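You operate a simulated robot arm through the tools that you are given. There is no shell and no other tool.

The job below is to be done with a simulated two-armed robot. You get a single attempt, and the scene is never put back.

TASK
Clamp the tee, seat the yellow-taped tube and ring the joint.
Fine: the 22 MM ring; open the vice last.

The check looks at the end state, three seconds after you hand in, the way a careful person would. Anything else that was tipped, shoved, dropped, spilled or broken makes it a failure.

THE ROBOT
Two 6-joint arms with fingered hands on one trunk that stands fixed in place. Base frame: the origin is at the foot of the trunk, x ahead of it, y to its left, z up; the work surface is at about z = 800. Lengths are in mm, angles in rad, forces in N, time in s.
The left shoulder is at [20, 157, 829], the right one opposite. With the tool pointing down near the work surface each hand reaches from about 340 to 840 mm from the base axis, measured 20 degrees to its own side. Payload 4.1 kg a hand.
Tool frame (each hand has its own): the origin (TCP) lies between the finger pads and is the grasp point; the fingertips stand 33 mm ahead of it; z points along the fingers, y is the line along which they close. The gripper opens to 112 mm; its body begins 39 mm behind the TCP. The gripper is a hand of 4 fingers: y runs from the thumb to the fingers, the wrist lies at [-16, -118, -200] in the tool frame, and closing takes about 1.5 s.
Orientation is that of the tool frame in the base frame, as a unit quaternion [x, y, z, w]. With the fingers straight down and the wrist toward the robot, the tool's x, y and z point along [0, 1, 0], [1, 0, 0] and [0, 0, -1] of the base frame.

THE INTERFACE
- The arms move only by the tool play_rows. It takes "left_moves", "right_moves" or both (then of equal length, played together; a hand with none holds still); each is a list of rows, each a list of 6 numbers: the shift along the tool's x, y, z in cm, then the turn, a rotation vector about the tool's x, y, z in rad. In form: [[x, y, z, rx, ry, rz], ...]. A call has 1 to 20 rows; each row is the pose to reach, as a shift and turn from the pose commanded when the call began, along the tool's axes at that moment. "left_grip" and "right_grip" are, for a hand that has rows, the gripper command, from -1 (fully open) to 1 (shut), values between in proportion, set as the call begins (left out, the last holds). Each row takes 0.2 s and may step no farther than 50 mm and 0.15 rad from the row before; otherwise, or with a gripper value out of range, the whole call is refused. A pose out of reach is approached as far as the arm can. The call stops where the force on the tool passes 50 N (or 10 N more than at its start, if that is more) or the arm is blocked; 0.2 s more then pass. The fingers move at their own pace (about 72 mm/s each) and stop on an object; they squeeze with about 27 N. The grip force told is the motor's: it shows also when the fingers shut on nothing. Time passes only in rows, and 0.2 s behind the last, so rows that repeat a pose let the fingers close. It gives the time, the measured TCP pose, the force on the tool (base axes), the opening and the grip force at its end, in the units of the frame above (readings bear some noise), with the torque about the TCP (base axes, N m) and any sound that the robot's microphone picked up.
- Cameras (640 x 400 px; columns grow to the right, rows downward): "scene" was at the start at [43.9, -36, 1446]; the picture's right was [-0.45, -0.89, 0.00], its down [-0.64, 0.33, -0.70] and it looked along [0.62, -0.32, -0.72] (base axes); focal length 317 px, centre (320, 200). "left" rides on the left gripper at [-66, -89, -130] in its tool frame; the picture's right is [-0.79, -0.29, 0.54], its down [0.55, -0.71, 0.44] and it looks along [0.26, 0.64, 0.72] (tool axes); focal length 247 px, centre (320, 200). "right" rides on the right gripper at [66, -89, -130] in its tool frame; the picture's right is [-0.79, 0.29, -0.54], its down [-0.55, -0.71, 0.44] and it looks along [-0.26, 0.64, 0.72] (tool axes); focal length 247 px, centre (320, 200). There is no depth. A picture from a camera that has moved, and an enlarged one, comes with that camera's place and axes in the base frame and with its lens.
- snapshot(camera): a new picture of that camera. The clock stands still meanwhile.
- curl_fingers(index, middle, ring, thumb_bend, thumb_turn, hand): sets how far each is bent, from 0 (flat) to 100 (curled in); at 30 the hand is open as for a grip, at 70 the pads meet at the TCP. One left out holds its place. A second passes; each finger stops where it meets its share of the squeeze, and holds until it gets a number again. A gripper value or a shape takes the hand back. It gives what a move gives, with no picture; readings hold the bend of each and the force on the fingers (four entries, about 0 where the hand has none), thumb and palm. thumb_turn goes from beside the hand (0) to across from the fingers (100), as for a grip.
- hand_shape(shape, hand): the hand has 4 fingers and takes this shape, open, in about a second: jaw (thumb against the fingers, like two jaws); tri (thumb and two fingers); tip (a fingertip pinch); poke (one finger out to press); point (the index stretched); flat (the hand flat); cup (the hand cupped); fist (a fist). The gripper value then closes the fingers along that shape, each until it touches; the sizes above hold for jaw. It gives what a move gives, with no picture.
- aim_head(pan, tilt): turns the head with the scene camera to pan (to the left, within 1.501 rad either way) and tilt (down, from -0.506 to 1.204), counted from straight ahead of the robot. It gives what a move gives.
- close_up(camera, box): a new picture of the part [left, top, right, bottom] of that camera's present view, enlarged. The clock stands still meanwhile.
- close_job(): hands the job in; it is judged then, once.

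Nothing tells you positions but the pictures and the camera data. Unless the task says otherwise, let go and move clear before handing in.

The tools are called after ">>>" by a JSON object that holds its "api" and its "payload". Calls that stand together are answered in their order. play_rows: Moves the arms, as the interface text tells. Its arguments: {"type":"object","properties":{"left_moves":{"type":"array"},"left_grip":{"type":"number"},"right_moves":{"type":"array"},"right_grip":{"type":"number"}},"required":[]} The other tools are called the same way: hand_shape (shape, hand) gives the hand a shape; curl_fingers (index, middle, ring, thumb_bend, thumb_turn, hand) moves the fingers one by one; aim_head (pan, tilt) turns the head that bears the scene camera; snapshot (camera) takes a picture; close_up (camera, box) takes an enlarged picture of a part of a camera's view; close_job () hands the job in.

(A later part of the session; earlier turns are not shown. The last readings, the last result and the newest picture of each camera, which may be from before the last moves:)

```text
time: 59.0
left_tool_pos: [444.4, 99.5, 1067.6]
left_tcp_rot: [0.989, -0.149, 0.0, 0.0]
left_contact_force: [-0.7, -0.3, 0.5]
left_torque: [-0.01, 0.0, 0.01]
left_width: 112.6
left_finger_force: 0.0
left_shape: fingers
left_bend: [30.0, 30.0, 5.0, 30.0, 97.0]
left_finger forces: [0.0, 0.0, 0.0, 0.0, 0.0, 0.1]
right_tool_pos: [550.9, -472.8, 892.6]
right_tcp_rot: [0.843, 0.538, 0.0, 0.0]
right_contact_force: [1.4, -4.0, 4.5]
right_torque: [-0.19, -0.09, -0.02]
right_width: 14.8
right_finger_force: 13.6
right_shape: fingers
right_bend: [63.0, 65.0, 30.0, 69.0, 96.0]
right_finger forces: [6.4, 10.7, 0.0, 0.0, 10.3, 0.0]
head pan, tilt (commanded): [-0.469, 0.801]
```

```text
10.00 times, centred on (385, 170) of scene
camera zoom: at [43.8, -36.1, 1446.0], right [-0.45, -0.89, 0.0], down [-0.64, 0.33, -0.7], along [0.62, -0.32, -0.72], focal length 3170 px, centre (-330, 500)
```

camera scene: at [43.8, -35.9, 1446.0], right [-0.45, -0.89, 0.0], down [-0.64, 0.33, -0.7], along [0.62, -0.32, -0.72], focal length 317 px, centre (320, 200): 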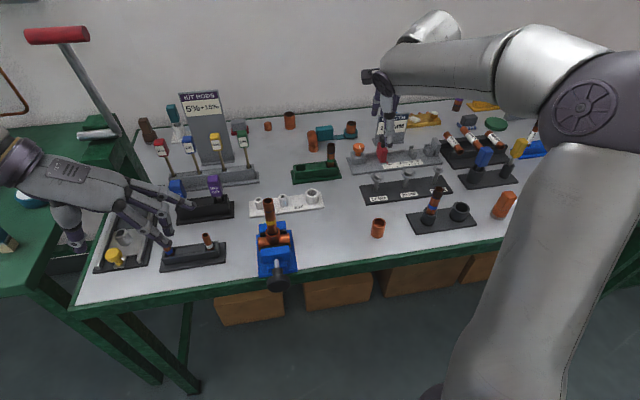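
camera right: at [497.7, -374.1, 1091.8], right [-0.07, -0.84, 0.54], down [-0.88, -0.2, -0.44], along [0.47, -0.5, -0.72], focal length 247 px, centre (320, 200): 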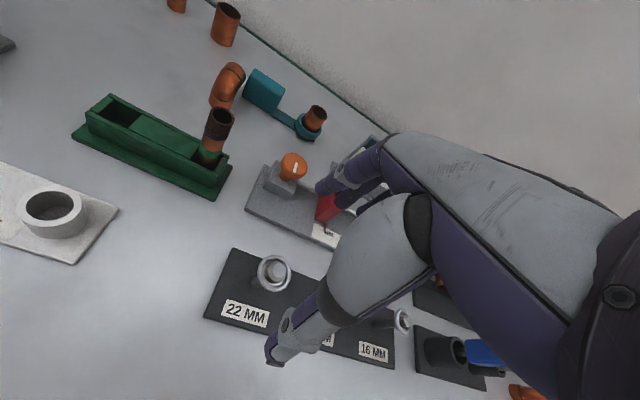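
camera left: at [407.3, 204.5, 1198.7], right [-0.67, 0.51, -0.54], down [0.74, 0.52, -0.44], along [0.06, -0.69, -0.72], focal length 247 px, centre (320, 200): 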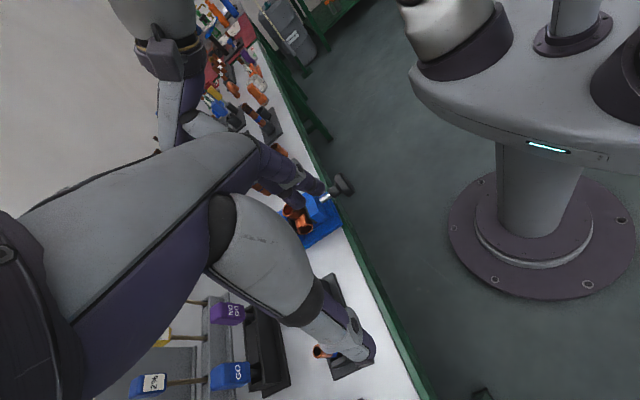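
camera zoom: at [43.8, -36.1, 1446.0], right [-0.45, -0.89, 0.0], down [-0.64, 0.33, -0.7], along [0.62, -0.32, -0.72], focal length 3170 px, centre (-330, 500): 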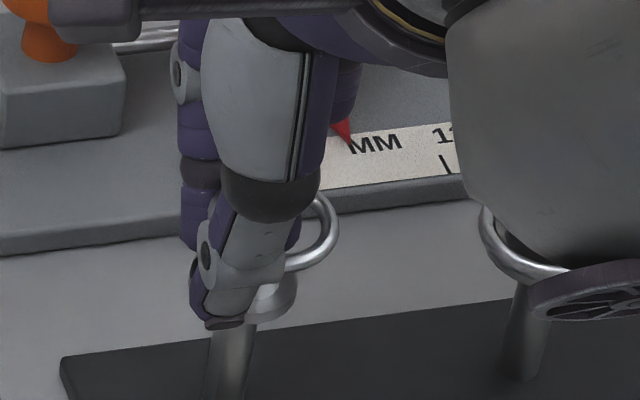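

>>> {"api": "play_rows", "payload": {"right_moves": [[0, 0, -0.5, 0, 0, 0], [0, 0, -1.0, 0, 0, 0], [0, 0, -2.0, 0, 0, 0], [0, 0, -4.0, 0, 0, 0], [0, 0, -7.0, 0, 0, 0], [0, 0, -10.0, 0, 0, 0], [0, 0, -10.0, 0, 0, 0]]}}

>>> {"api": "close_up", "payload": {"camera": "right", "box": [240, 200, 360, 290]}}

>>> {"api": "close_up", "payload": {"camera": "scene", "box": [350, 110, 430, 200]}}

```text
time: 60.6
left_tool_pos: [443.8, 100.6, 1067.9]
left_tcp_rot: [0.989, -0.148, 0.0, 0.0]
left_contact_force: [0.2, 0.0, -0.2]
left_torque: [0.0, 0.01, 0.0]
left_width: 112.4
left_finger_force: 0.0
left_shape: fingers
left_bend: [30.0, 30.0, 5.0, 30.0, 97.0]
left_finger forces: [0.0, 0.0, 0.0, 0.1, 0.0, 0.0]
right_tool_pos: [551.1, -470.5, 992.9]
right_tcp_rot: [0.842, 0.539, 0.0, -0.001]
right_contact_force: [0.0, 0.0, -0.4]
right_torque: [-0.03, -0.02, 0.0]
right_width: 14.5
right_finger_force: 11.4
right_shape: fingers
right_bend: [64.0, 66.0, 30.0, 69.0, 96.0]
right_finger forces: [5.5, 6.0, 0.0, 0.0, 11.3, 0.0]
head pan, tilt (commanded): [-0.469, 0.801]
```

```text
4.44 times, centred on (300, 245) of right
camera zoom: at [497.4, -372.5, 1121.2], right [-0.07, -0.84, 0.54], down [-0.88, -0.2, -0.44], along [0.47, -0.5, -0.72], focal length 1098 px, centre (409, 0)
```

zoom: 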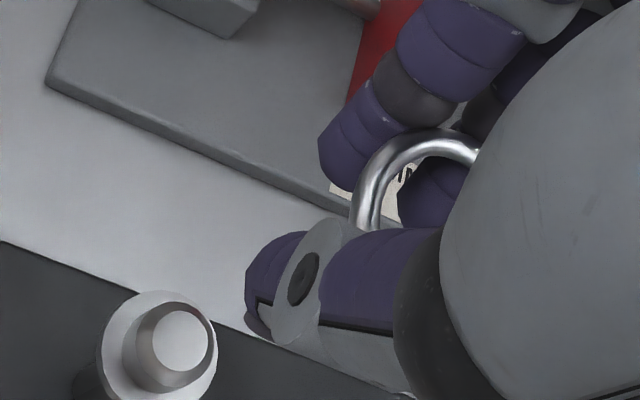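

```text
4.44 times, centred on (390, 155) of scene
camera zoom: at [43.9, -36.0, 1446.0], right [-0.45, -0.89, 0.0], down [-0.64, 0.33, -0.7], along [0.62, -0.32, -0.72], focal length 1409 px, centre (9, 400)
```

zoom: 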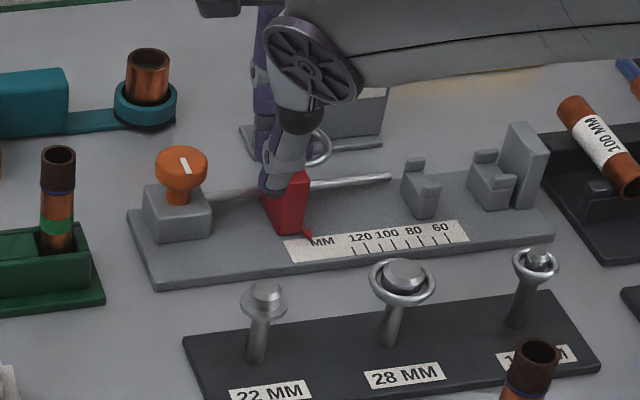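

>>> {"api": "close_up", "payload": {"camera": "scene", "box": [402, 128, 432, 158]}}

>>> {"api": "close_up", "payload": {"camera": "scene", "box": [400, 110, 440, 160]}}

>>> {"api": "close_up", "payload": {"camera": "right", "box": [290, 215, 350, 265]}}

>>> {"api": "snapshot", "payload": {"camera": "left"}}

```text
13.33 times, centred on (417, 143) of scene
camera zoom: at [43.9, -36.0, 1446.0], right [-0.45, -0.89, 0.0], down [-0.64, 0.33, -0.7], along [0.62, -0.32, -0.72], focal length 4227 px, centre (-973, 960)
```

zoom: 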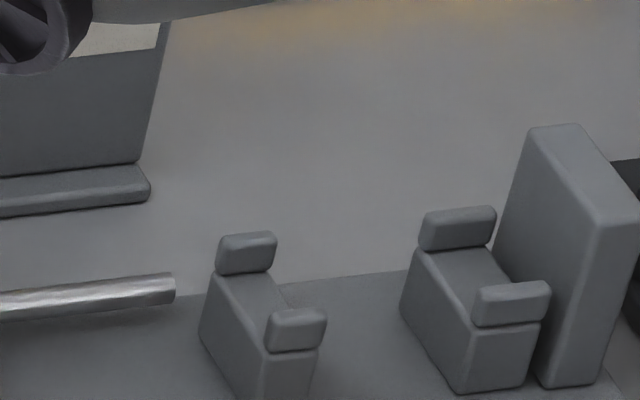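

```text
8.00 times, centred on (420, 135) of scene
camera zoom: at [43.9, -36.0, 1446.0], right [-0.45, -0.89, 0.0], down [-0.64, 0.33, -0.7], along [0.62, -0.32, -0.72], focal length 2536 px, centre (-480, 720)
```

zoom: 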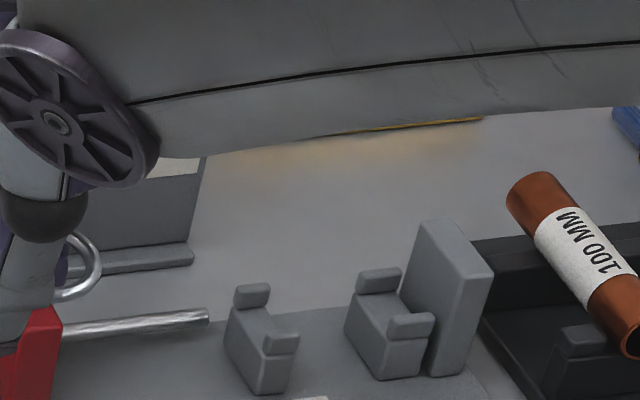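

```text
8.00 times, centred on (320, 240) of right
camera zoom: at [497.4, -372.5, 1121.2], right [-0.07, -0.84, 0.54], down [-0.88, -0.2, -0.44], along [0.47, -0.5, -0.72], focal length 1976 px, centre (320, -120)
```

zoom: 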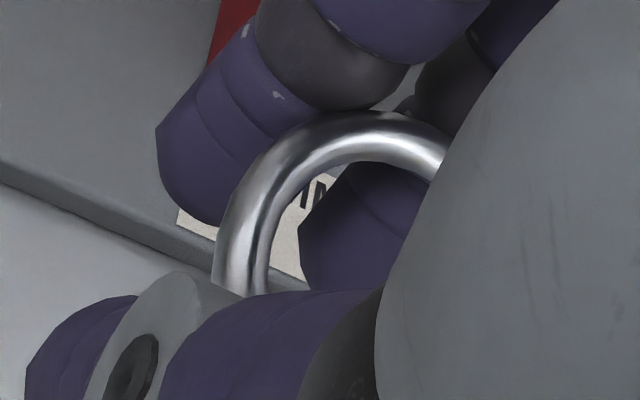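

```text
taken
camera left: at [407.3, 204.5, 1198.7], right [-0.67, 0.51, -0.54], down [0.74, 0.52, -0.44], along [0.06, -0.69, -0.72], focal length 247 px, centre (320, 200)
```

left: 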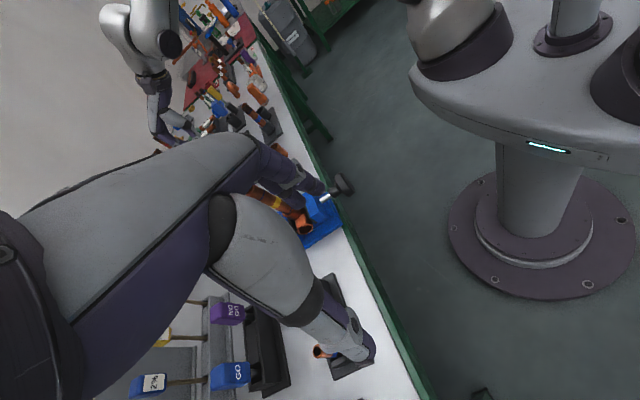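

>>> {"api": "close_up", "payload": {"camera": "left", "box": [130, 60, 220, 160]}}

>>> {"api": "close_up", "payload": {"camera": "scene", "box": [375, 110, 425, 160]}}

```text
4.00 times, centred on (175, 110) of left
camera zoom: at [407.3, 204.5, 1198.7], right [-0.67, 0.51, -0.54], down [0.74, 0.52, -0.44], along [0.06, -0.69, -0.72], focal length 988 px, centre (900, 560)
```

zoom: 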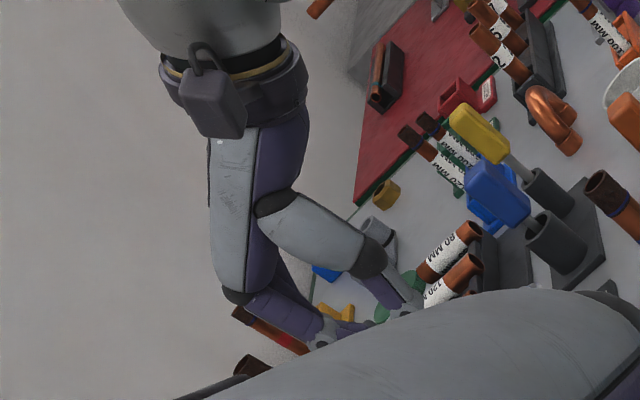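

```text
8.00 times, centred on (400, 135) of scene
camera zoom: at [43.9, -36.0, 1446.0], right [-0.45, -0.89, 0.0], down [-0.64, 0.33, -0.7], along [0.62, -0.32, -0.72], focal length 2536 px, centre (-320, 720)
```

zoom: 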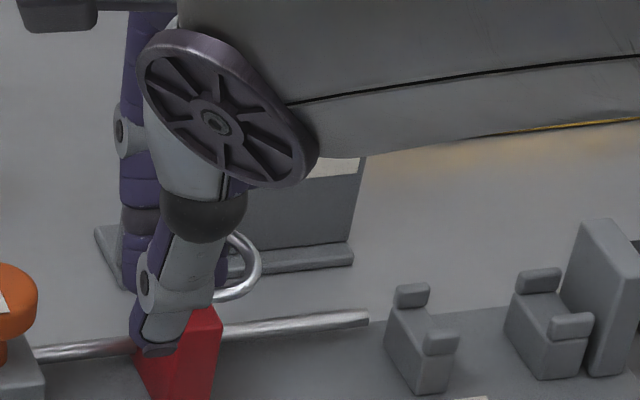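

The ring is in the right hand and held evenly, but the forearm will block the scene camera at the tee. I'll raise and yaw the hand about 98° so its wrist goes to the right and both cameras can see the ring.

>>> {"api": "play_rows", "payload": {"right_moves": [[0, 0, -1, 0, 0, -0.12], [0, 0, -2, 0, 0, -0.24], [0, 0, -3, 0, 0, -0.36], [0, 0, -4, 0, 0, -0.48], [0, 0, -5, 0, 0, -0.6], [0, 0, -6, 0, 0, -0.72], [0, 0, -7, 0, 0, -0.84]]}}

>>> {"api": "snapshot", "payload": {"camera": "scene"}}

```text
time: 62.2
left_tool_pos: [443.7, 99.9, 1068.0]
left_tcp_rot: [0.989, -0.148, 0.0, 0.0]
left_contact_force: [0.3, -0.1, -0.2]
left_torque: [-0.03, 0.0, 0.0]
left_width: 112.4
left_finger_force: 0.1
left_shape: fingers
left_bend: [30.0, 30.0, 5.0, 30.0, 97.0]
left_finger forces: [0.0, 0.0, 0.0, 0.1, 0.0, 0.0]
right_tool_pos: [551.8, -470.7, 1061.0]
right_tcp_rot: [0.549, 0.836, 0.001, 0.001]
right_contact_force: [-0.8, 0.9, 0.7]
right_torque: [0.03, 0.04, -0.04]
right_width: 13.8
right_finger_force: 11.0
right_shape: fingers
right_bend: [65.0, 66.0, 30.0, 69.0, 96.0]
right_finger forces: [5.1, 5.9, 0.1, 0.0, 11.0, 0.0]
head pan, tilt (commanded): [-0.469, 0.801]
```

```text
taken
camera scene: at [43.7, -35.9, 1446.0], right [-0.45, -0.89, 0.0], down [-0.64, 0.33, -0.7], along [0.62, -0.32, -0.72], focal length 317 px, centre (320, 200)
```

scene: 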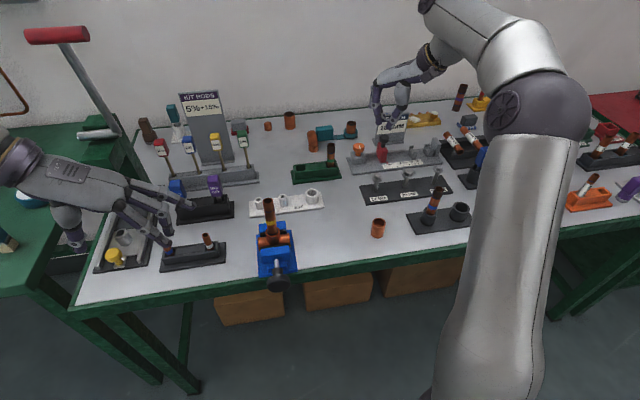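

>>> {"api": "close_up", "payload": {"camera": "scene", "box": [355, 55, 455, 135]}}

>>> {"api": "close_up", "payload": {"camera": "scene", "box": [368, 85, 418, 125]}}

```text
5.00 times, centred on (405, 95) of scene
camera zoom: at [43.7, -35.9, 1446.0], right [-0.45, -0.89, 0.0], down [-0.64, 0.33, -0.7], along [0.62, -0.32, -0.72], focal length 1585 px, centre (-105, 725)
```

zoom: 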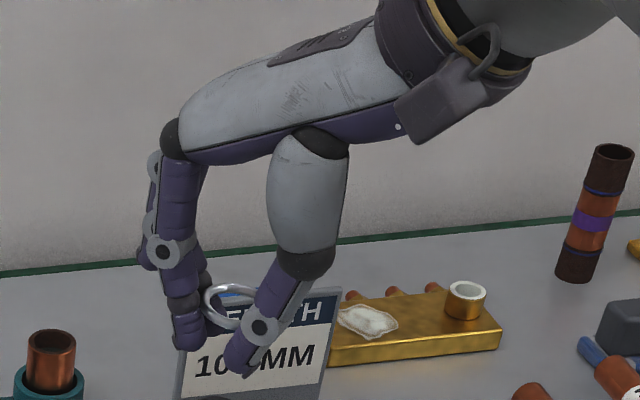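

```text
10.00 times, centred on (393, 105) of scene
camera zoom: at [43.7, -35.9, 1446.0], right [-0.45, -0.89, 0.0], down [-0.64, 0.33, -0.7], along [0.62, -0.32, -0.72], focal length 3170 px, centre (-410, 1150)
```

zoom: 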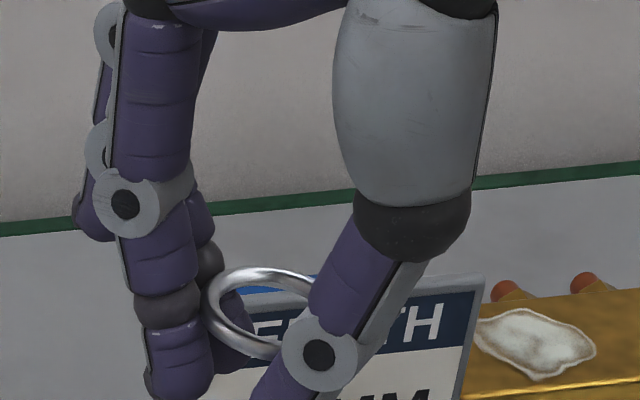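

>>> {"api": "snapshot", "payload": {"camera": "right"}}

>>> {"api": "close_up", "payload": {"camera": "right", "box": [260, 200, 360, 290]}}

```text
taken
camera right: at [443.6, -445.2, 1191.3], right [0.58, -0.61, 0.54], down [-0.43, -0.79, -0.44], along [0.69, 0.02, -0.72], focal length 247 px, centre (320, 200)
```

right: 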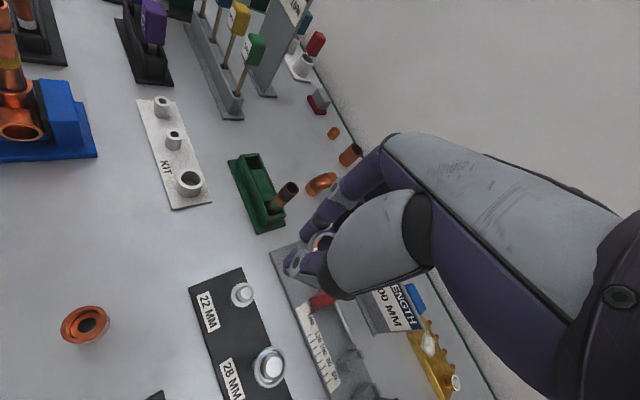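

```text
4.44 times, centred on (310, 245) of right
camera zoom: at [443.6, -445.2, 1191.3], right [0.58, -0.61, 0.54], down [-0.43, -0.79, -0.44], along [0.69, 0.02, -0.72], focal length 1098 px, centre (364, 0)
```

zoom: 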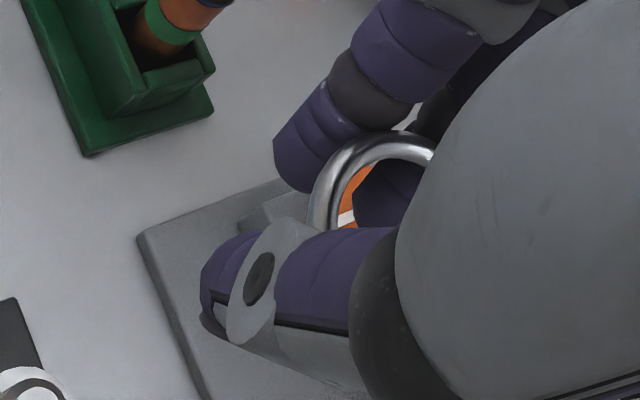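

I want the ring nearer the fingertips so the tube can pass through, so I'll set it back on its own post and re-grip it. The hand is about 4 mm off the post axis; I'll correct that and lower until the tips are just above the post's flange.

>>> {"api": "play_rows", "payload": {"right_moves": [[0.2, 0, 3, 0, 0, 0], [0.42, -0.11, 6, 0, 0, 0], [0.42, -0.11, 9, 0, 0, 0], [0.42, -0.11, 12, 0, 0, 0], [0.42, -0.11, 13.5, 0, 0, 0], [0.42, -0.11, 13.5, 0, 0, 0]]}}

>>> {"api": "close_up", "payload": {"camera": "scene", "box": [355, 150, 415, 200]}}

>>> {"api": "close_up", "payload": {"camera": "right", "box": [240, 190, 360, 290]}}

```text
time: 63.6
left_tool_pos: [444.4, 100.7, 1067.6]
left_tcp_rot: [0.989, -0.148, 0.0, 0.0]
left_contact_force: [0.1, 0.1, -0.3]
left_torque: [0.02, -0.01, 0.0]
left_width: 112.6
left_finger_force: 0.0
left_shape: fingers
left_bend: [30.0, 30.0, 5.0, 30.0, 97.0]
left_finger forces: [0.0, 0.0, 0.0, 0.0, 0.1, 0.0]
right_tool_pos: [550.0, -465.7, 927.5]
right_tcp_rot: [0.55, 0.835, -0.001, 0.0]
right_contact_force: [-0.1, 0.5, -0.3]
right_torque: [0.03, 0.01, 0.0]
right_width: 13.7
right_finger_force: 10.5
right_shape: fingers
right_bend: [65.0, 66.0, 30.0, 69.0, 96.0]
right_finger forces: [5.0, 5.9, 0.0, 0.0, 10.9, 0.1]
head pan, tilt (commanded): [-0.469, 0.801]
```

```text
8.00 times, centred on (385, 175) of scene
camera zoom: at [43.8, -36.0, 1446.0], right [-0.45, -0.89, 0.0], down [-0.64, 0.33, -0.7], along [0.62, -0.32, -0.72], focal length 2536 px, centre (-200, 400)
```

zoom: 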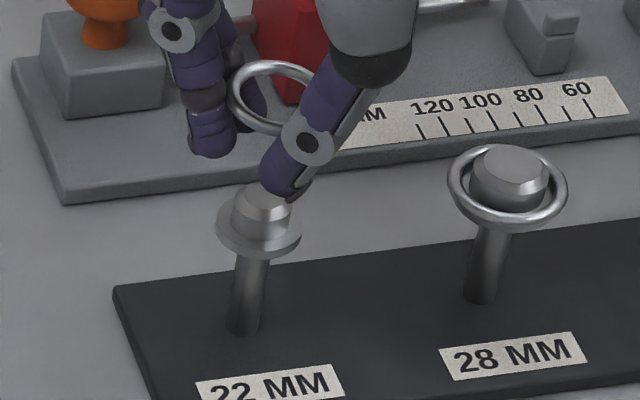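

```text
4.00 times, centred on (300, 240) of right
camera zoom: at [441.6, -441.1, 1056.5], right [0.58, -0.61, 0.54], down [-0.43, -0.79, -0.44], along [0.69, 0.02, -0.72], focal length 988 px, centre (400, 40)
```

zoom: 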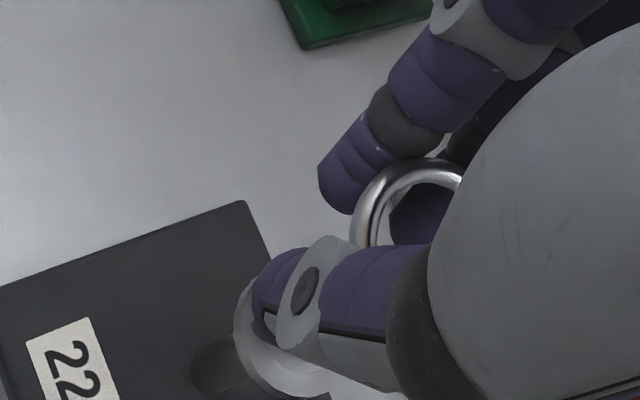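

>>> {"api": "close_up", "payload": {"camera": "right", "box": [280, 225, 340, 305]}}

>>> {"api": "close_up", "payload": {"camera": "right", "box": [270, 240, 330, 290]}}

>>> {"api": "close_up", "payload": {"camera": "scene", "box": [370, 155, 400, 180]}}

```text
5.00 times, centred on (310, 265) of right
camera zoom: at [441.6, -441.1, 1056.5], right [0.58, -0.61, 0.54], down [-0.43, -0.79, -0.44], along [0.69, 0.02, -0.72], focal length 1235 px, centre (370, -125)
```

zoom: 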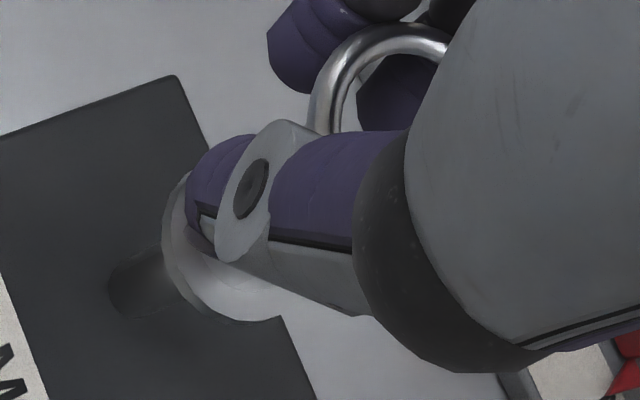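

```text
8.00 times, centred on (300, 265) of right
camera zoom: at [441.6, -441.1, 1056.5], right [0.58, -0.61, 0.54], down [-0.43, -0.79, -0.44], along [0.69, 0.02, -0.72], focal length 1976 px, centre (480, -320)
```

zoom: 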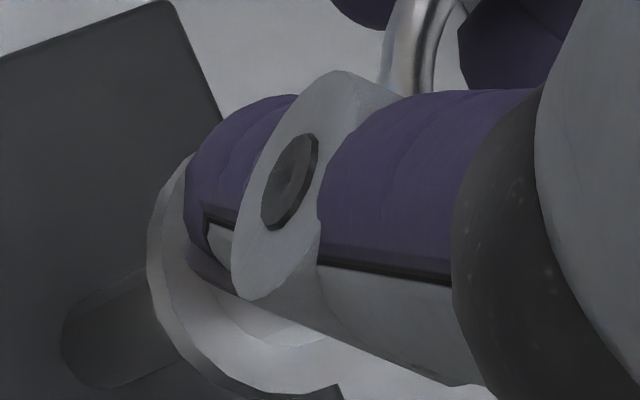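

```text
16.00 times, centred on (385, 168) of scene
camera zoom: at [43.8, -36.0, 1446.0], right [-0.45, -0.89, 0.0], down [-0.64, 0.33, -0.7], along [0.62, -0.32, -0.72], focal length 5072 px, centre (-720, 720)
```

zoom: 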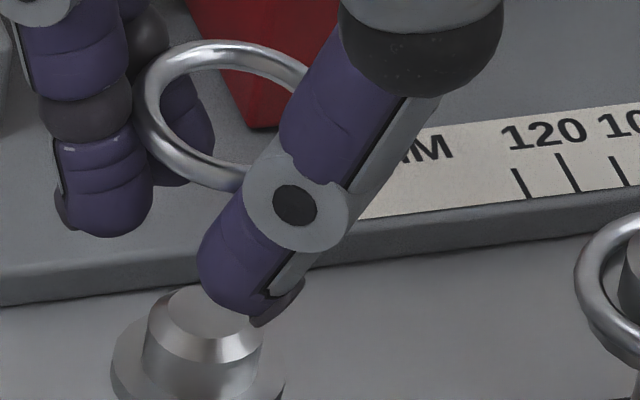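

>>> {"api": "play_rows", "payload": {"right_moves": [[-0.2, 0.03, 0.5, 0, 0, 0], [-0.2, 0.03, 1.2, 0, 0, 0], [-0.2, 0.03, 2.0, 0, 0, 0], [-0.2, 0.03, 2.5, 0, 0, 0], [-0.2, 0.03, 2.5, 0, 0, 0]]}}

>>> {"api": "close_up", "payload": {"camera": "scene", "box": [365, 158, 405, 188]}}

>>> {"api": "close_up", "payload": {"camera": "right", "box": [280, 225, 340, 305]}}

```text
time: 64.8
left_tool_pos: [444.6, 100.6, 1067.7]
left_tcp_rot: [0.989, -0.149, 0.0, 0.0]
left_contact_force: [0.1, -0.9, 0.3]
left_torque: [0.04, -0.06, -0.02]
left_width: 112.6
left_finger_force: 0.1
left_shape: fingers
left_bend: [30.0, 30.0, 5.0, 30.0, 97.0]
left_finger forces: [0.0, 0.0, 0.0, 0.0, 0.0, 0.0]
right_tool_pos: [549.7, -470.1, 901.3]
right_tcp_rot: [0.55, 0.835, 0.0, 0.0]
right_contact_force: [0.1, 0.3, 0.1]
right_torque: [0.01, -0.01, 0.0]
right_width: 13.6
right_finger_force: 10.7
right_shape: fingers
right_bend: [65.0, 66.0, 30.0, 69.0, 96.0]
right_finger forces: [5.1, 5.9, 0.0, 0.1, 10.8, 0.1]
head pan, tilt (commanded): [-0.469, 0.801]
```

```text
13.33 times, centred on (385, 173) of scene
camera zoom: at [43.8, -36.0, 1446.0], right [-0.45, -0.89, 0.0], down [-0.64, 0.33, -0.7], along [0.62, -0.32, -0.72], focal length 4227 px, centre (-547, 560)
```

zoom: 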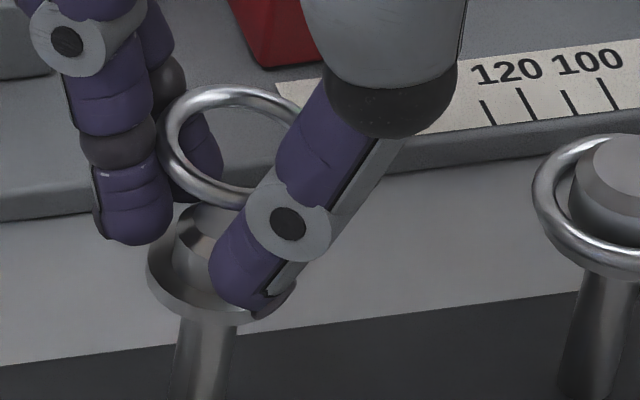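

```text
5.00 times, centred on (310, 265) of right
camera zoom: at [442.6, -443.6, 1031.2], right [0.58, -0.61, 0.54], down [-0.43, -0.79, -0.44], along [0.69, 0.02, -0.72], focal length 1235 px, centre (370, -125)
```

zoom: 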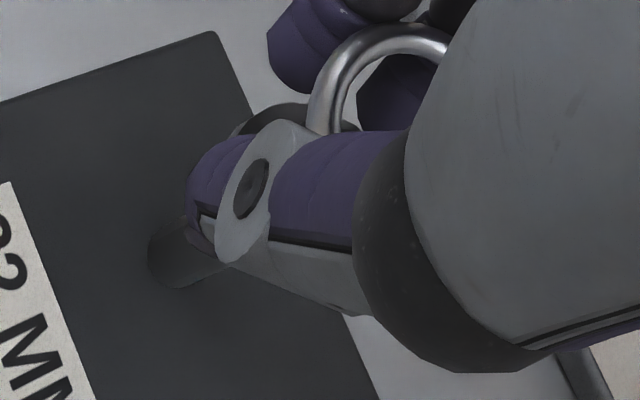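

>>> {"api": "play_rows", "payload": {"right_moves": [[0, 0, 0.15, 0, 0, 0], [0, 0, 0.3, 0, 0, 0], [0, 0, 0.3, 0, 0, 0]]}}

>>> {"api": "curl_fingers", "payload": {"hand": "right", "index": 63, "middle": 64, "thumb_bend": 66}}

>>> {"api": "close_up", "payload": {"camera": "scene", "box": [365, 158, 405, 188]}}

```text
time: 65.6
left_tool_pos: [443.2, 101.8, 1067.5]
left_tcp_rot: [0.989, -0.148, 0.0, 0.001]
left_contact_force: [-0.1, 0.1, -1.3]
left_torque: [0.03, 0.02, 0.03]
left_width: 112.4
left_finger_force: 0.0
left_shape: fingers
left_bend: [30.0, 30.0, 5.0, 30.0, 97.0]
left_finger forces: [0.0, 0.0, 0.0, 0.0, 0.0, 0.0]
right_tool_pos: [549.6, -469.5, 898.6]
right_tcp_rot: [0.55, 0.835, 0.0, -0.001]
right_contact_force: [1.1, 0.4, 0.1]
right_torque: [0.0, -0.06, 0.03]
right_width: 13.8
right_finger_force: 11.0
right_shape: fingers
right_bend: [65.0, 66.0, 30.0, 69.0, 96.0]
right_finger forces: [5.1, 6.6, 0.1, 0.0, 10.8, 0.0]
head pan, tilt (commanded): [-0.469, 0.801]
```

```text
time: 66.6
left_tool_pos: [443.5, 100.5, 1067.8]
left_tcp_rot: [0.989, -0.149, 0.0, 0.0]
left_contact_force: [-0.7, 0.5, 1.2]
left_torque: [0.01, -0.03, 0.0]
left_width: 112.6
left_finger_force: 0.0
left_shape: fingers
left_bend: [30.0, 30.0, 5.0, 30.0, 97.0]
left_finger forces: [0.1, 0.0, 0.0, 0.1, 0.0, 0.0]
right_tool_pos: [550.4, -470.1, 898.1]
right_tcp_rot: [0.549, 0.836, -0.001, 0.001]
right_contact_force: [0.4, 0.1, 0.6]
right_torque: [-0.01, -0.01, -0.01]
right_width: 19.4
right_finger_force: 1.6
right_shape: fingers
right_bend: [63.0, 63.0, 30.0, 65.0, 97.0]
right_finger forces: [0.4, 1.2, 0.1, 0.1, 1.4, 0.0]
head pan, tilt (commanded): [-0.469, 0.801]
```

```text
13.33 times, centred on (385, 173) of scene
camera zoom: at [43.9, -36.0, 1446.0], right [-0.45, -0.89, 0.0], down [-0.64, 0.33, -0.7], along [0.62, -0.32, -0.72], focal length 4227 px, centre (-547, 560)
```

zoom: 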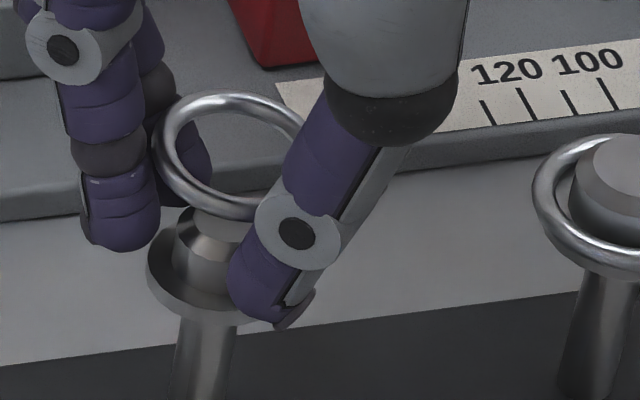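

>>> {"api": "curl_fingers", "payload": {"hand": "right", "index": 62, "middle": 62, "thumb_bend": 64}}

>>> {"api": "close_up", "payload": {"camera": "scene", "box": [365, 158, 405, 188]}}

>>> {"api": "close_up", "payload": {"camera": "right", "box": [280, 210, 360, 290]}}

```text
time: 67.6
left_tool_pos: [444.0, 101.3, 1068.5]
left_tcp_rot: [0.989, -0.149, -0.001, 0.0]
left_contact_force: [0.4, 0.3, -0.3]
left_torque: [-0.01, -0.03, 0.04]
left_width: 112.3
left_finger_force: 0.1
left_shape: fingers
left_bend: [30.0, 30.0, 5.0, 30.0, 97.0]
left_finger forces: [0.1, 0.0, 0.0, 0.0, 0.1, 0.0]
right_tool_pos: [549.5, -469.0, 900.2]
right_tcp_rot: [0.551, 0.835, 0.0, 0.0]
right_contact_force: [0.0, 0.6, -0.4]
right_torque: [-0.02, 0.0, 0.01]
right_width: 21.6
right_finger_force: 0.5
right_shape: fingers
right_bend: [62.0, 62.0, 30.0, 64.0, 97.0]
right_finger forces: [0.1, 0.2, 0.0, 0.1, 0.1, 0.0]
head pan, tilt (commanded): [-0.469, 0.801]
```

```text
13.33 times, centred on (385, 173) of scene
camera zoom: at [43.9, -36.0, 1446.0], right [-0.45, -0.89, 0.0], down [-0.64, 0.33, -0.7], along [0.62, -0.32, -0.72], focal length 4227 px, centre (-547, 560)
```

zoom: 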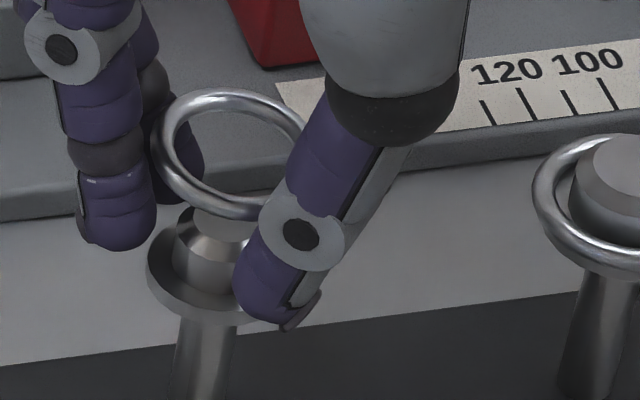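

```text
5.00 times, centred on (320, 250) of right
camera zoom: at [442.7, -444.0, 1028.5], right [0.58, -0.61, 0.54], down [-0.43, -0.79, -0.44], along [0.69, 0.02, -0.72], focal length 1235 px, centre (320, -50)
```

zoom: 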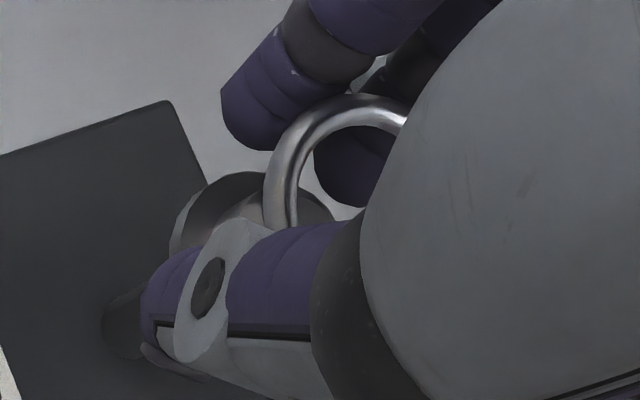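

>>> {"api": "play_rows", "payload": {"right_moves": [[0, 0, 0.15, 0, 0, 0], [0, 0, 0.3, 0, 0, 0], [0, 0, 0.45, 0, 0, 0], [0, 0, 0.45, 0, 0, 0]]}}

>>> {"api": "close_up", "payload": {"camera": "scene", "box": [365, 158, 405, 188]}}

```text
time: 68.6
left_tool_pos: [445.4, 101.4, 1067.7]
left_tcp_rot: [0.989, -0.148, 0.001, 0.0]
left_contact_force: [-0.1, -0.6, 0.1]
left_torque: [0.05, 0.02, -0.01]
left_width: 112.5
left_finger_force: 0.1
left_shape: fingers
left_bend: [30.0, 30.0, 5.0, 30.0, 97.0]
left_finger forces: [0.1, 0.0, 0.1, 0.0, 0.1, 0.0]
right_tool_pos: [549.0, -469.4, 893.1]
right_tcp_rot: [0.549, 0.836, 0.0, 0.0]
right_contact_force: [-0.3, -0.1, -0.2]
right_torque: [0.0, 0.02, 0.03]
right_width: 21.1
right_finger_force: 0.5
right_shape: fingers
right_bend: [62.0, 62.0, 30.0, 64.0, 97.0]
right_finger forces: [0.1, 0.2, 0.0, 0.1, 0.1, 0.0]
head pan, tilt (commanded): [-0.469, 0.801]
```

```text
13.33 times, centred on (385, 173) of scene
camera zoom: at [43.9, -36.0, 1446.0], right [-0.45, -0.89, 0.0], down [-0.64, 0.33, -0.7], along [0.62, -0.32, -0.72], focal length 4227 px, centre (-547, 560)
```

zoom: 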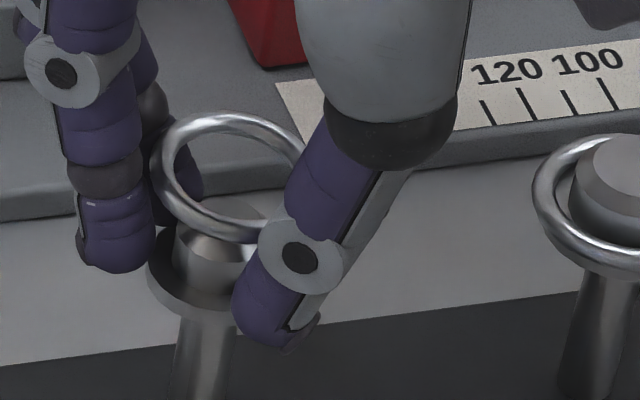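

>>> {"api": "play_rows", "payload": {"right_moves": [[0, 0, 0.15, 0, 0, 0], [0, 0, 0.3, 0, 0, 0], [0, 0, 0.45, 0, 0, 0], [0, 0, 0.6, 0, 0, 0], [0, 0, 0.6, 0, 0, 0]]}}

>>> {"api": "close_up", "payload": {"camera": "scene", "box": [365, 158, 405, 188]}}

```text
time: 69.8
left_tool_pos: [443.9, 101.7, 1068.0]
left_tcp_rot: [0.989, -0.148, 0.0, 0.0]
left_contact_force: [-0.4, 0.5, 0.1]
left_torque: [0.01, 0.0, 0.03]
left_width: 112.5
left_finger_force: 0.1
left_shape: fingers
left_bend: [30.0, 30.0, 5.0, 30.0, 97.0]
left_finger forces: [0.0, 0.1, 0.1, 0.0, 0.1, 0.0]
right_tool_pos: [550.0, -469.1, 888.9]
right_tcp_rot: [0.55, 0.835, 0.0, 0.002]
right_contact_force: [2.1, 0.1, 7.6]
right_torque: [-0.02, -0.2, 0.0]
right_width: 21.2
right_finger_force: 3.3
right_shape: fingers
right_bend: [62.0, 62.0, 30.0, 64.0, 97.0]
right_finger forces: [0.1, 7.2, 0.0, 0.1, 0.0, 0.1]
head pan, tilt (commanded): [-0.469, 0.801]
```

```text
13.33 times, centred on (385, 173) of scene
camera zoom: at [43.8, -35.8, 1446.0], right [-0.45, -0.89, 0.0], down [-0.64, 0.33, -0.7], along [0.62, -0.32, -0.72], focal length 4227 px, centre (-547, 560)
```

zoom: 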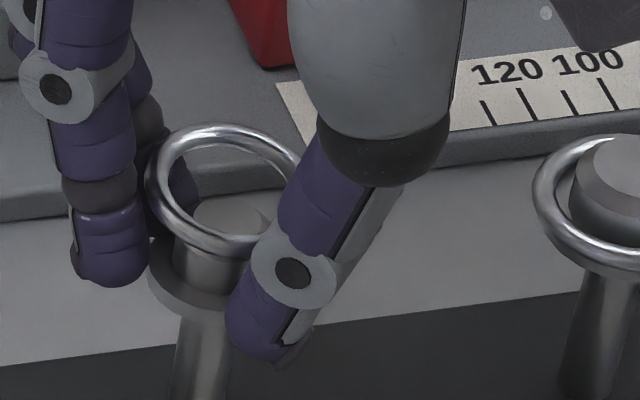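

>>> {"api": "play_rows", "payload": {"right_moves": [[0, 0, -0.1, 0, 0, 0], [0, 0, -0.1, 0, 0, 0]]}}

>>> {"api": "curl_fingers", "payload": {"hand": "right", "index": 60, "middle": 60, "thumb_bend": 62}}

>>> {"api": "close_up", "payload": {"camera": "scene", "box": [365, 158, 405, 188]}}

```text
time: 70.4
left_tool_pos: [443.7, 99.9, 1068.1]
left_tcp_rot: [0.989, -0.148, 0.0, -0.001]
left_contact_force: [0.3, -0.2, -0.1]
left_torque: [0.01, 0.0, -0.01]
left_width: 112.2
left_finger_force: 0.1
left_shape: fingers
left_bend: [30.0, 30.0, 5.0, 30.0, 97.0]
left_finger forces: [0.1, 0.1, 0.1, 0.0, 0.0, 0.1]
right_tool_pos: [550.7, -468.8, 889.8]
right_tcp_rot: [0.55, 0.835, -0.001, 0.0]
right_contact_force: [1.4, -0.1, 6.2]
right_torque: [-0.04, -0.21, 0.0]
right_width: 21.4
right_finger_force: 3.4
right_shape: fingers
right_bend: [62.0, 61.0, 30.0, 64.0, 97.0]
right_finger forces: [0.1, 6.6, 0.0, 0.0, 0.1, 0.1]
head pan, tilt (commanded): [-0.469, 0.801]
```

```text
time: 71.4
left_tool_pos: [443.8, 102.2, 1068.5]
left_tcp_rot: [0.989, -0.148, 0.0, 0.0]
left_contact_force: [1.0, 0.7, 0.2]
left_torque: [0.01, -0.01, 0.0]
left_width: 112.5
left_finger_force: 0.0
left_shape: fingers
left_bend: [30.0, 30.0, 5.0, 30.0, 97.0]
left_finger forces: [0.0, 0.0, 0.1, 0.1, 0.0, 0.0]
right_tool_pos: [548.5, -470.0, 888.6]
right_tcp_rot: [0.55, 0.835, -0.001, -0.002]
right_contact_force: [1.7, 0.3, 2.4]
right_torque: [-0.01, -0.08, -0.01]
right_width: 26.7
right_finger_force: 1.1
right_shape: fingers
right_bend: [60.0, 60.0, 30.0, 62.0, 97.0]
right_finger forces: [0.1, 1.5, 0.0, 0.0, 0.1, 0.0]
head pan, tilt (commanded): [-0.469, 0.801]
```

```text
13.33 times, centred on (385, 173) of scene
camera zoom: at [43.9, -36.0, 1446.0], right [-0.45, -0.89, 0.0], down [-0.64, 0.33, -0.7], along [0.62, -0.32, -0.72], focal length 4227 px, centre (-547, 560)
```

zoom: 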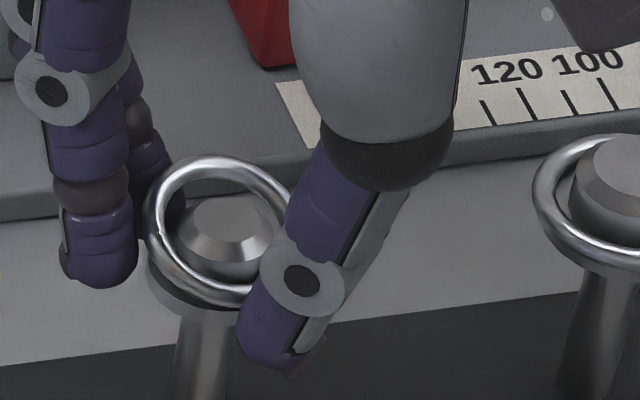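

>>> {"api": "curl_fingers", "payload": {"hand": "right", "index": 52, "middle": 52, "thumb_bend": 54}}

>>> {"api": "curl_fingers", "payload": {"hand": "right", "index": 42, "middle": 35, "thumb_bend": 42}}

>>> {"api": "close_up", "payload": {"camera": "scene", "box": [360, 153, 410, 193]}}

>>> {"api": "close_up", "payload": {"camera": "right", "box": [260, 200, 360, 290]}}

```text
time: 72.4
left_tool_pos: [444.6, 100.3, 1068.5]
left_tcp_rot: [0.989, -0.148, 0.001, 0.0]
left_contact_force: [-0.7, -0.1, 0.0]
left_torque: [0.02, 0.0, 0.01]
left_width: 112.5
left_finger_force: 0.0
left_shape: fingers
left_bend: [30.0, 30.0, 5.0, 30.0, 97.0]
left_finger forces: [0.0, 0.1, 0.0, 0.0, 0.0, 0.0]
right_tool_pos: [549.6, -468.6, 889.4]
right_tcp_rot: [0.55, 0.835, 0.001, 0.0]
right_contact_force: [0.2, 0.4, -0.3]
right_torque: [-0.02, 0.0, 0.0]
right_width: 48.9
right_finger_force: 0.0
right_shape: fingers
right_bend: [52.0, 52.0, 30.0, 54.0, 97.0]
right_finger forces: [0.0, 0.0, 0.0, 0.0, 0.0, 0.0]
head pan, tilt (commanded): [-0.469, 0.801]
```

```text
time: 73.4
left_tool_pos: [444.1, 100.7, 1069.0]
left_tcp_rot: [0.989, -0.149, 0.0, 0.0]
left_contact_force: [-0.4, 0.7, -0.2]
left_torque: [0.02, 0.04, 0.01]
left_width: 112.2
left_finger_force: 0.1
left_shape: fingers
left_bend: [30.0, 30.0, 5.0, 30.0, 97.0]
left_finger forces: [0.1, 0.0, 0.1, 0.1, 0.0, 0.0]
right_tool_pos: [549.6, -469.8, 890.3]
right_tcp_rot: [0.55, 0.835, 0.0, 0.0]
right_contact_force: [-0.6, 0.6, 0.2]
right_torque: [-0.02, 0.02, 0.0]
right_width: 79.3
right_finger_force: 0.0
right_shape: fingers
right_bend: [42.0, 35.0, 30.0, 42.0, 97.0]
right_finger forces: [0.0, 0.1, 0.0, 0.0, 0.1, 0.1]
head pan, tilt (commanded): [-0.469, 0.801]
```

```text
10.00 times, centred on (385, 173) of scene
camera zoom: at [43.9, -36.0, 1446.0], right [-0.45, -0.89, 0.0], down [-0.64, 0.33, -0.7], along [0.62, -0.32, -0.72], focal length 3170 px, centre (-330, 470)
```

zoom: 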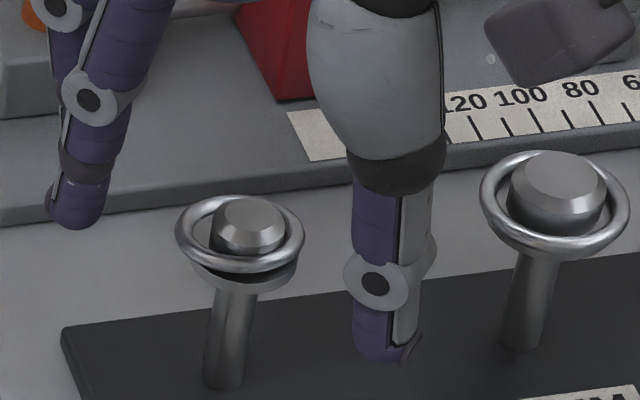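

```text
4.44 times, centred on (310, 245) of right
camera zoom: at [442.0, -443.5, 1019.0], right [0.58, -0.61, 0.54], down [-0.43, -0.79, -0.44], along [0.69, 0.02, -0.72], focal length 1098 px, centre (364, 0)
```

zoom: 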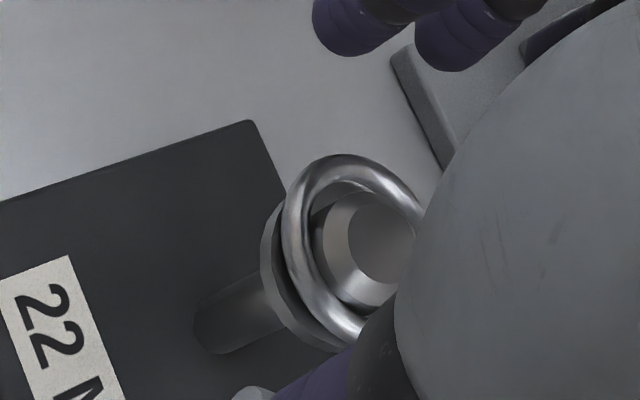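

>>> {"api": "close_up", "payload": {"camera": "scene", "box": [368, 165, 392, 189]}}

>>> {"api": "close_up", "payload": {"camera": "right", "box": [285, 225, 345, 285]}}

```text
16.00 times, centred on (380, 177) of scene
camera zoom: at [43.9, -36.0, 1446.0], right [-0.45, -0.89, 0.0], down [-0.64, 0.33, -0.7], along [0.62, -0.32, -0.72], focal length 5072 px, centre (-640, 568)
```

zoom: 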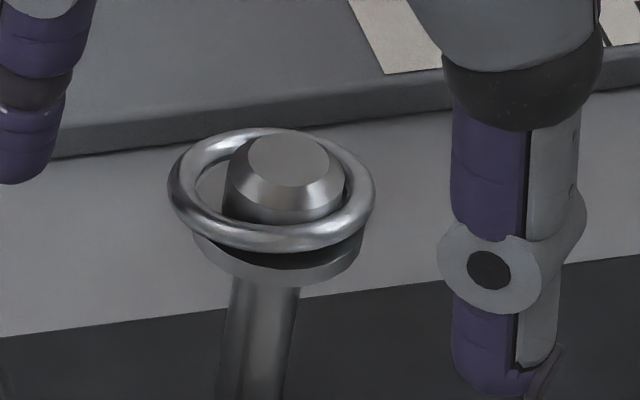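

```text
6.67 times, centred on (315, 255) of right
camera zoom: at [442.0, -443.5, 1019.0], right [0.58, -0.61, 0.54], down [-0.43, -0.79, -0.44], along [0.69, 0.02, -0.72], focal length 1646 px, centre (353, -167)
```

zoom: 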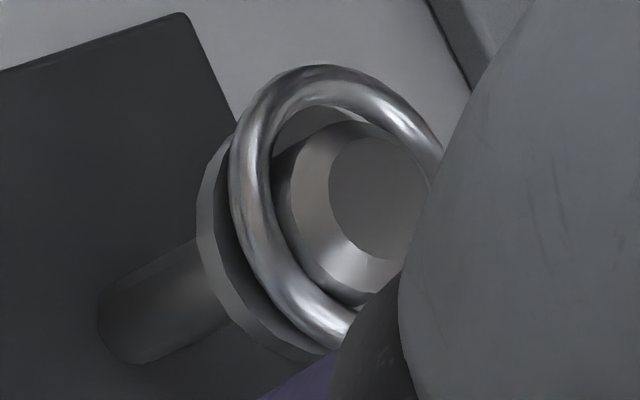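

The ring is safely back around its post. I'll shift the hand so thumb and index tips sit either side of it and raise the hand a little, for a fingertip pinch with only those two fingers.

>>> {"api": "play_rows", "payload": {"right_moves": [[-0.4, 0.1, -0.3, 0, 0, 0], [-0.8, 0.2, -0.5, 0, 0, 0], [-1.26, 0.29, -0.5, 0, 0, 0], [-1.26, 0.29, -0.5, 0, 0, 0]]}}

>>> {"api": "curl_fingers", "payload": {"hand": "right", "index": 50, "middle": 20, "ring": 20, "thumb_bend": 50}}

>>> {"api": "close_up", "payload": {"camera": "scene", "box": [360, 153, 410, 193]}}

>>> {"api": "close_up", "payload": {"camera": "right", "box": [250, 190, 370, 290]}}

```text
time: 74.4
left_tool_pos: [443.9, 99.2, 1068.8]
left_tcp_rot: [0.989, -0.149, -0.001, 0.0]
left_contact_force: [0.4, 0.7, -1.1]
left_torque: [-0.01, -0.01, 0.0]
left_width: 112.6
left_finger_force: 0.1
left_shape: fingers
left_bend: [30.0, 30.0, 5.0, 30.0, 97.0]
left_finger forces: [0.0, 0.1, 0.1, 0.1, 0.0, 0.0]
right_tool_pos: [556.3, -480.1, 894.6]
right_tcp_rot: [0.55, 0.835, 0.0, 0.0]
right_contact_force: [-0.2, -0.2, 0.0]
right_torque: [0.03, 0.03, 0.0]
right_width: 79.6
right_finger_force: 0.0
right_shape: fingers
right_bend: [42.0, 35.0, 30.0, 42.0, 97.0]
right_finger forces: [0.0, 0.1, 0.0, 0.0, 0.0, 0.1]
head pan, tilt (commanded): [-0.469, 0.801]
```

```text
time: 75.4
left_tool_pos: [444.3, 100.9, 1067.9]
left_tcp_rot: [0.989, -0.148, 0.0, 0.0]
left_contact_force: [-1.2, 0.0, -0.2]
left_torque: [-0.01, 0.02, 0.04]
left_width: 112.2
left_finger_force: 0.1
left_shape: fingers
left_bend: [30.0, 30.0, 5.0, 30.0, 97.0]
left_finger forces: [0.1, 0.0, 0.0, 0.0, 0.0, 0.0]
right_tool_pos: [558.3, -478.7, 893.6]
right_tcp_rot: [0.549, 0.836, 0.0, 0.0]
right_contact_force: [-0.3, 0.4, -0.2]
right_torque: [-0.01, 0.01, 0.03]
right_width: 57.9
right_finger_force: 0.1
right_shape: fingers
right_bend: [50.0, 20.0, 20.0, 50.0, 97.0]
right_finger forces: [0.0, 0.0, 0.0, 0.1, 0.0, 0.1]
head pan, tilt (commanded): [-0.469, 0.801]
```

```text
10.00 times, centred on (385, 173) of scene
camera zoom: at [43.8, -36.0, 1446.0], right [-0.45, -0.89, 0.0], down [-0.64, 0.33, -0.7], along [0.62, -0.32, -0.72], focal length 3170 px, centre (-330, 470)
```

zoom: 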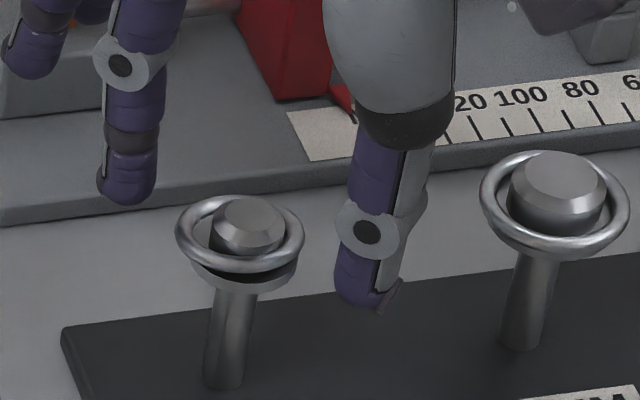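

```text
4.00 times, centred on (310, 240) of right
camera zoom: at [449.7, -453.8, 1024.0], right [0.58, -0.61, 0.54], down [-0.43, -0.79, -0.44], along [0.69, 0.02, -0.72], focal length 988 px, centre (360, 40)
```

zoom: 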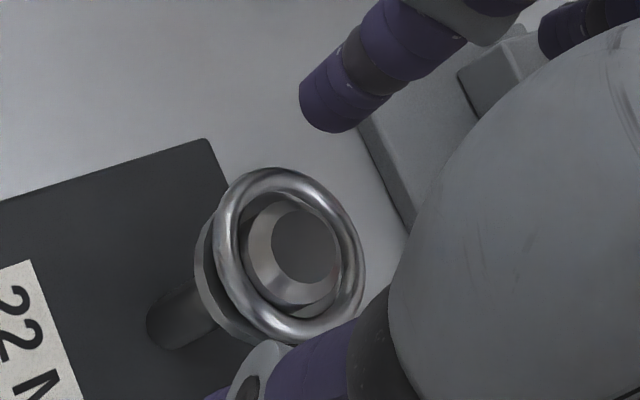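

>>> {"api": "curl_fingers", "payload": {"hand": "right", "index": 57, "thumb_bend": 58}}

>>> {"api": "close_up", "payload": {"camera": "scene", "box": [365, 158, 405, 188]}}

>>> {"api": "close_up", "payload": {"camera": "right", "box": [250, 190, 370, 290]}}

```text
time: 76.4
left_tool_pos: [443.8, 99.9, 1066.7]
left_tcp_rot: [0.989, -0.149, -0.001, 0.0]
left_contact_force: [-0.3, 1.3, 0.4]
left_torque: [-0.05, 0.04, -0.01]
left_width: 112.6
left_finger_force: 0.1
left_shape: fingers
left_bend: [30.0, 30.0, 5.0, 30.0, 97.0]
left_finger forces: [0.1, 0.1, 0.0, 0.0, 0.0, 0.0]
right_tool_pos: [558.0, -479.5, 894.9]
right_tcp_rot: [0.55, 0.835, -0.001, 0.0]
right_contact_force: [-0.7, 0.1, -1.3]
right_torque: [-0.03, -0.01, 0.02]
right_width: 39.7
right_finger_force: 0.1
right_shape: fingers
right_bend: [56.0, 20.0, 20.0, 57.0, 97.0]
right_finger forces: [0.0, 0.0, 0.0, 0.1, 0.0, 0.1]
head pan, tilt (commanded): [-0.469, 0.801]
```

```text
13.33 times, centred on (385, 173) of scene
camera zoom: at [43.9, -36.0, 1446.0], right [-0.45, -0.89, 0.0], down [-0.64, 0.33, -0.7], along [0.62, -0.32, -0.72], focal length 4227 px, centre (-547, 560)
```

zoom: 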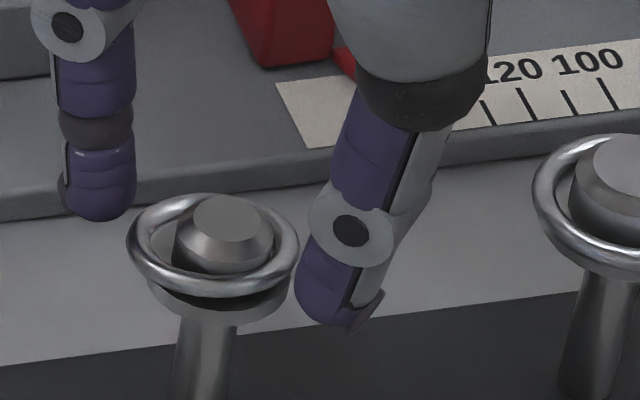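

```text
4.00 times, centred on (310, 240) of right
camera zoom: at [449.7, -453.8, 1024.0], right [0.58, -0.61, 0.54], down [-0.43, -0.79, -0.44], along [0.69, 0.02, -0.72], focal length 988 px, centre (360, 40)
```

zoom: 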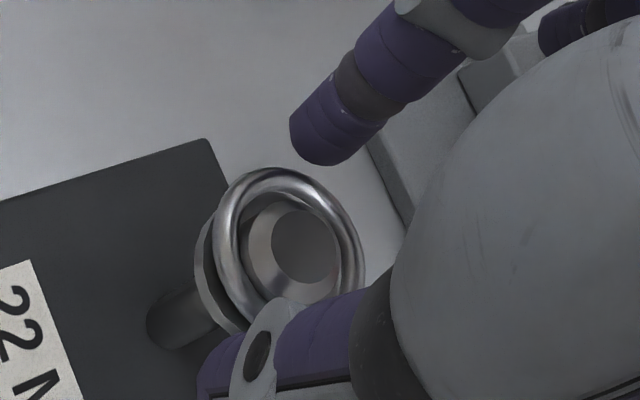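

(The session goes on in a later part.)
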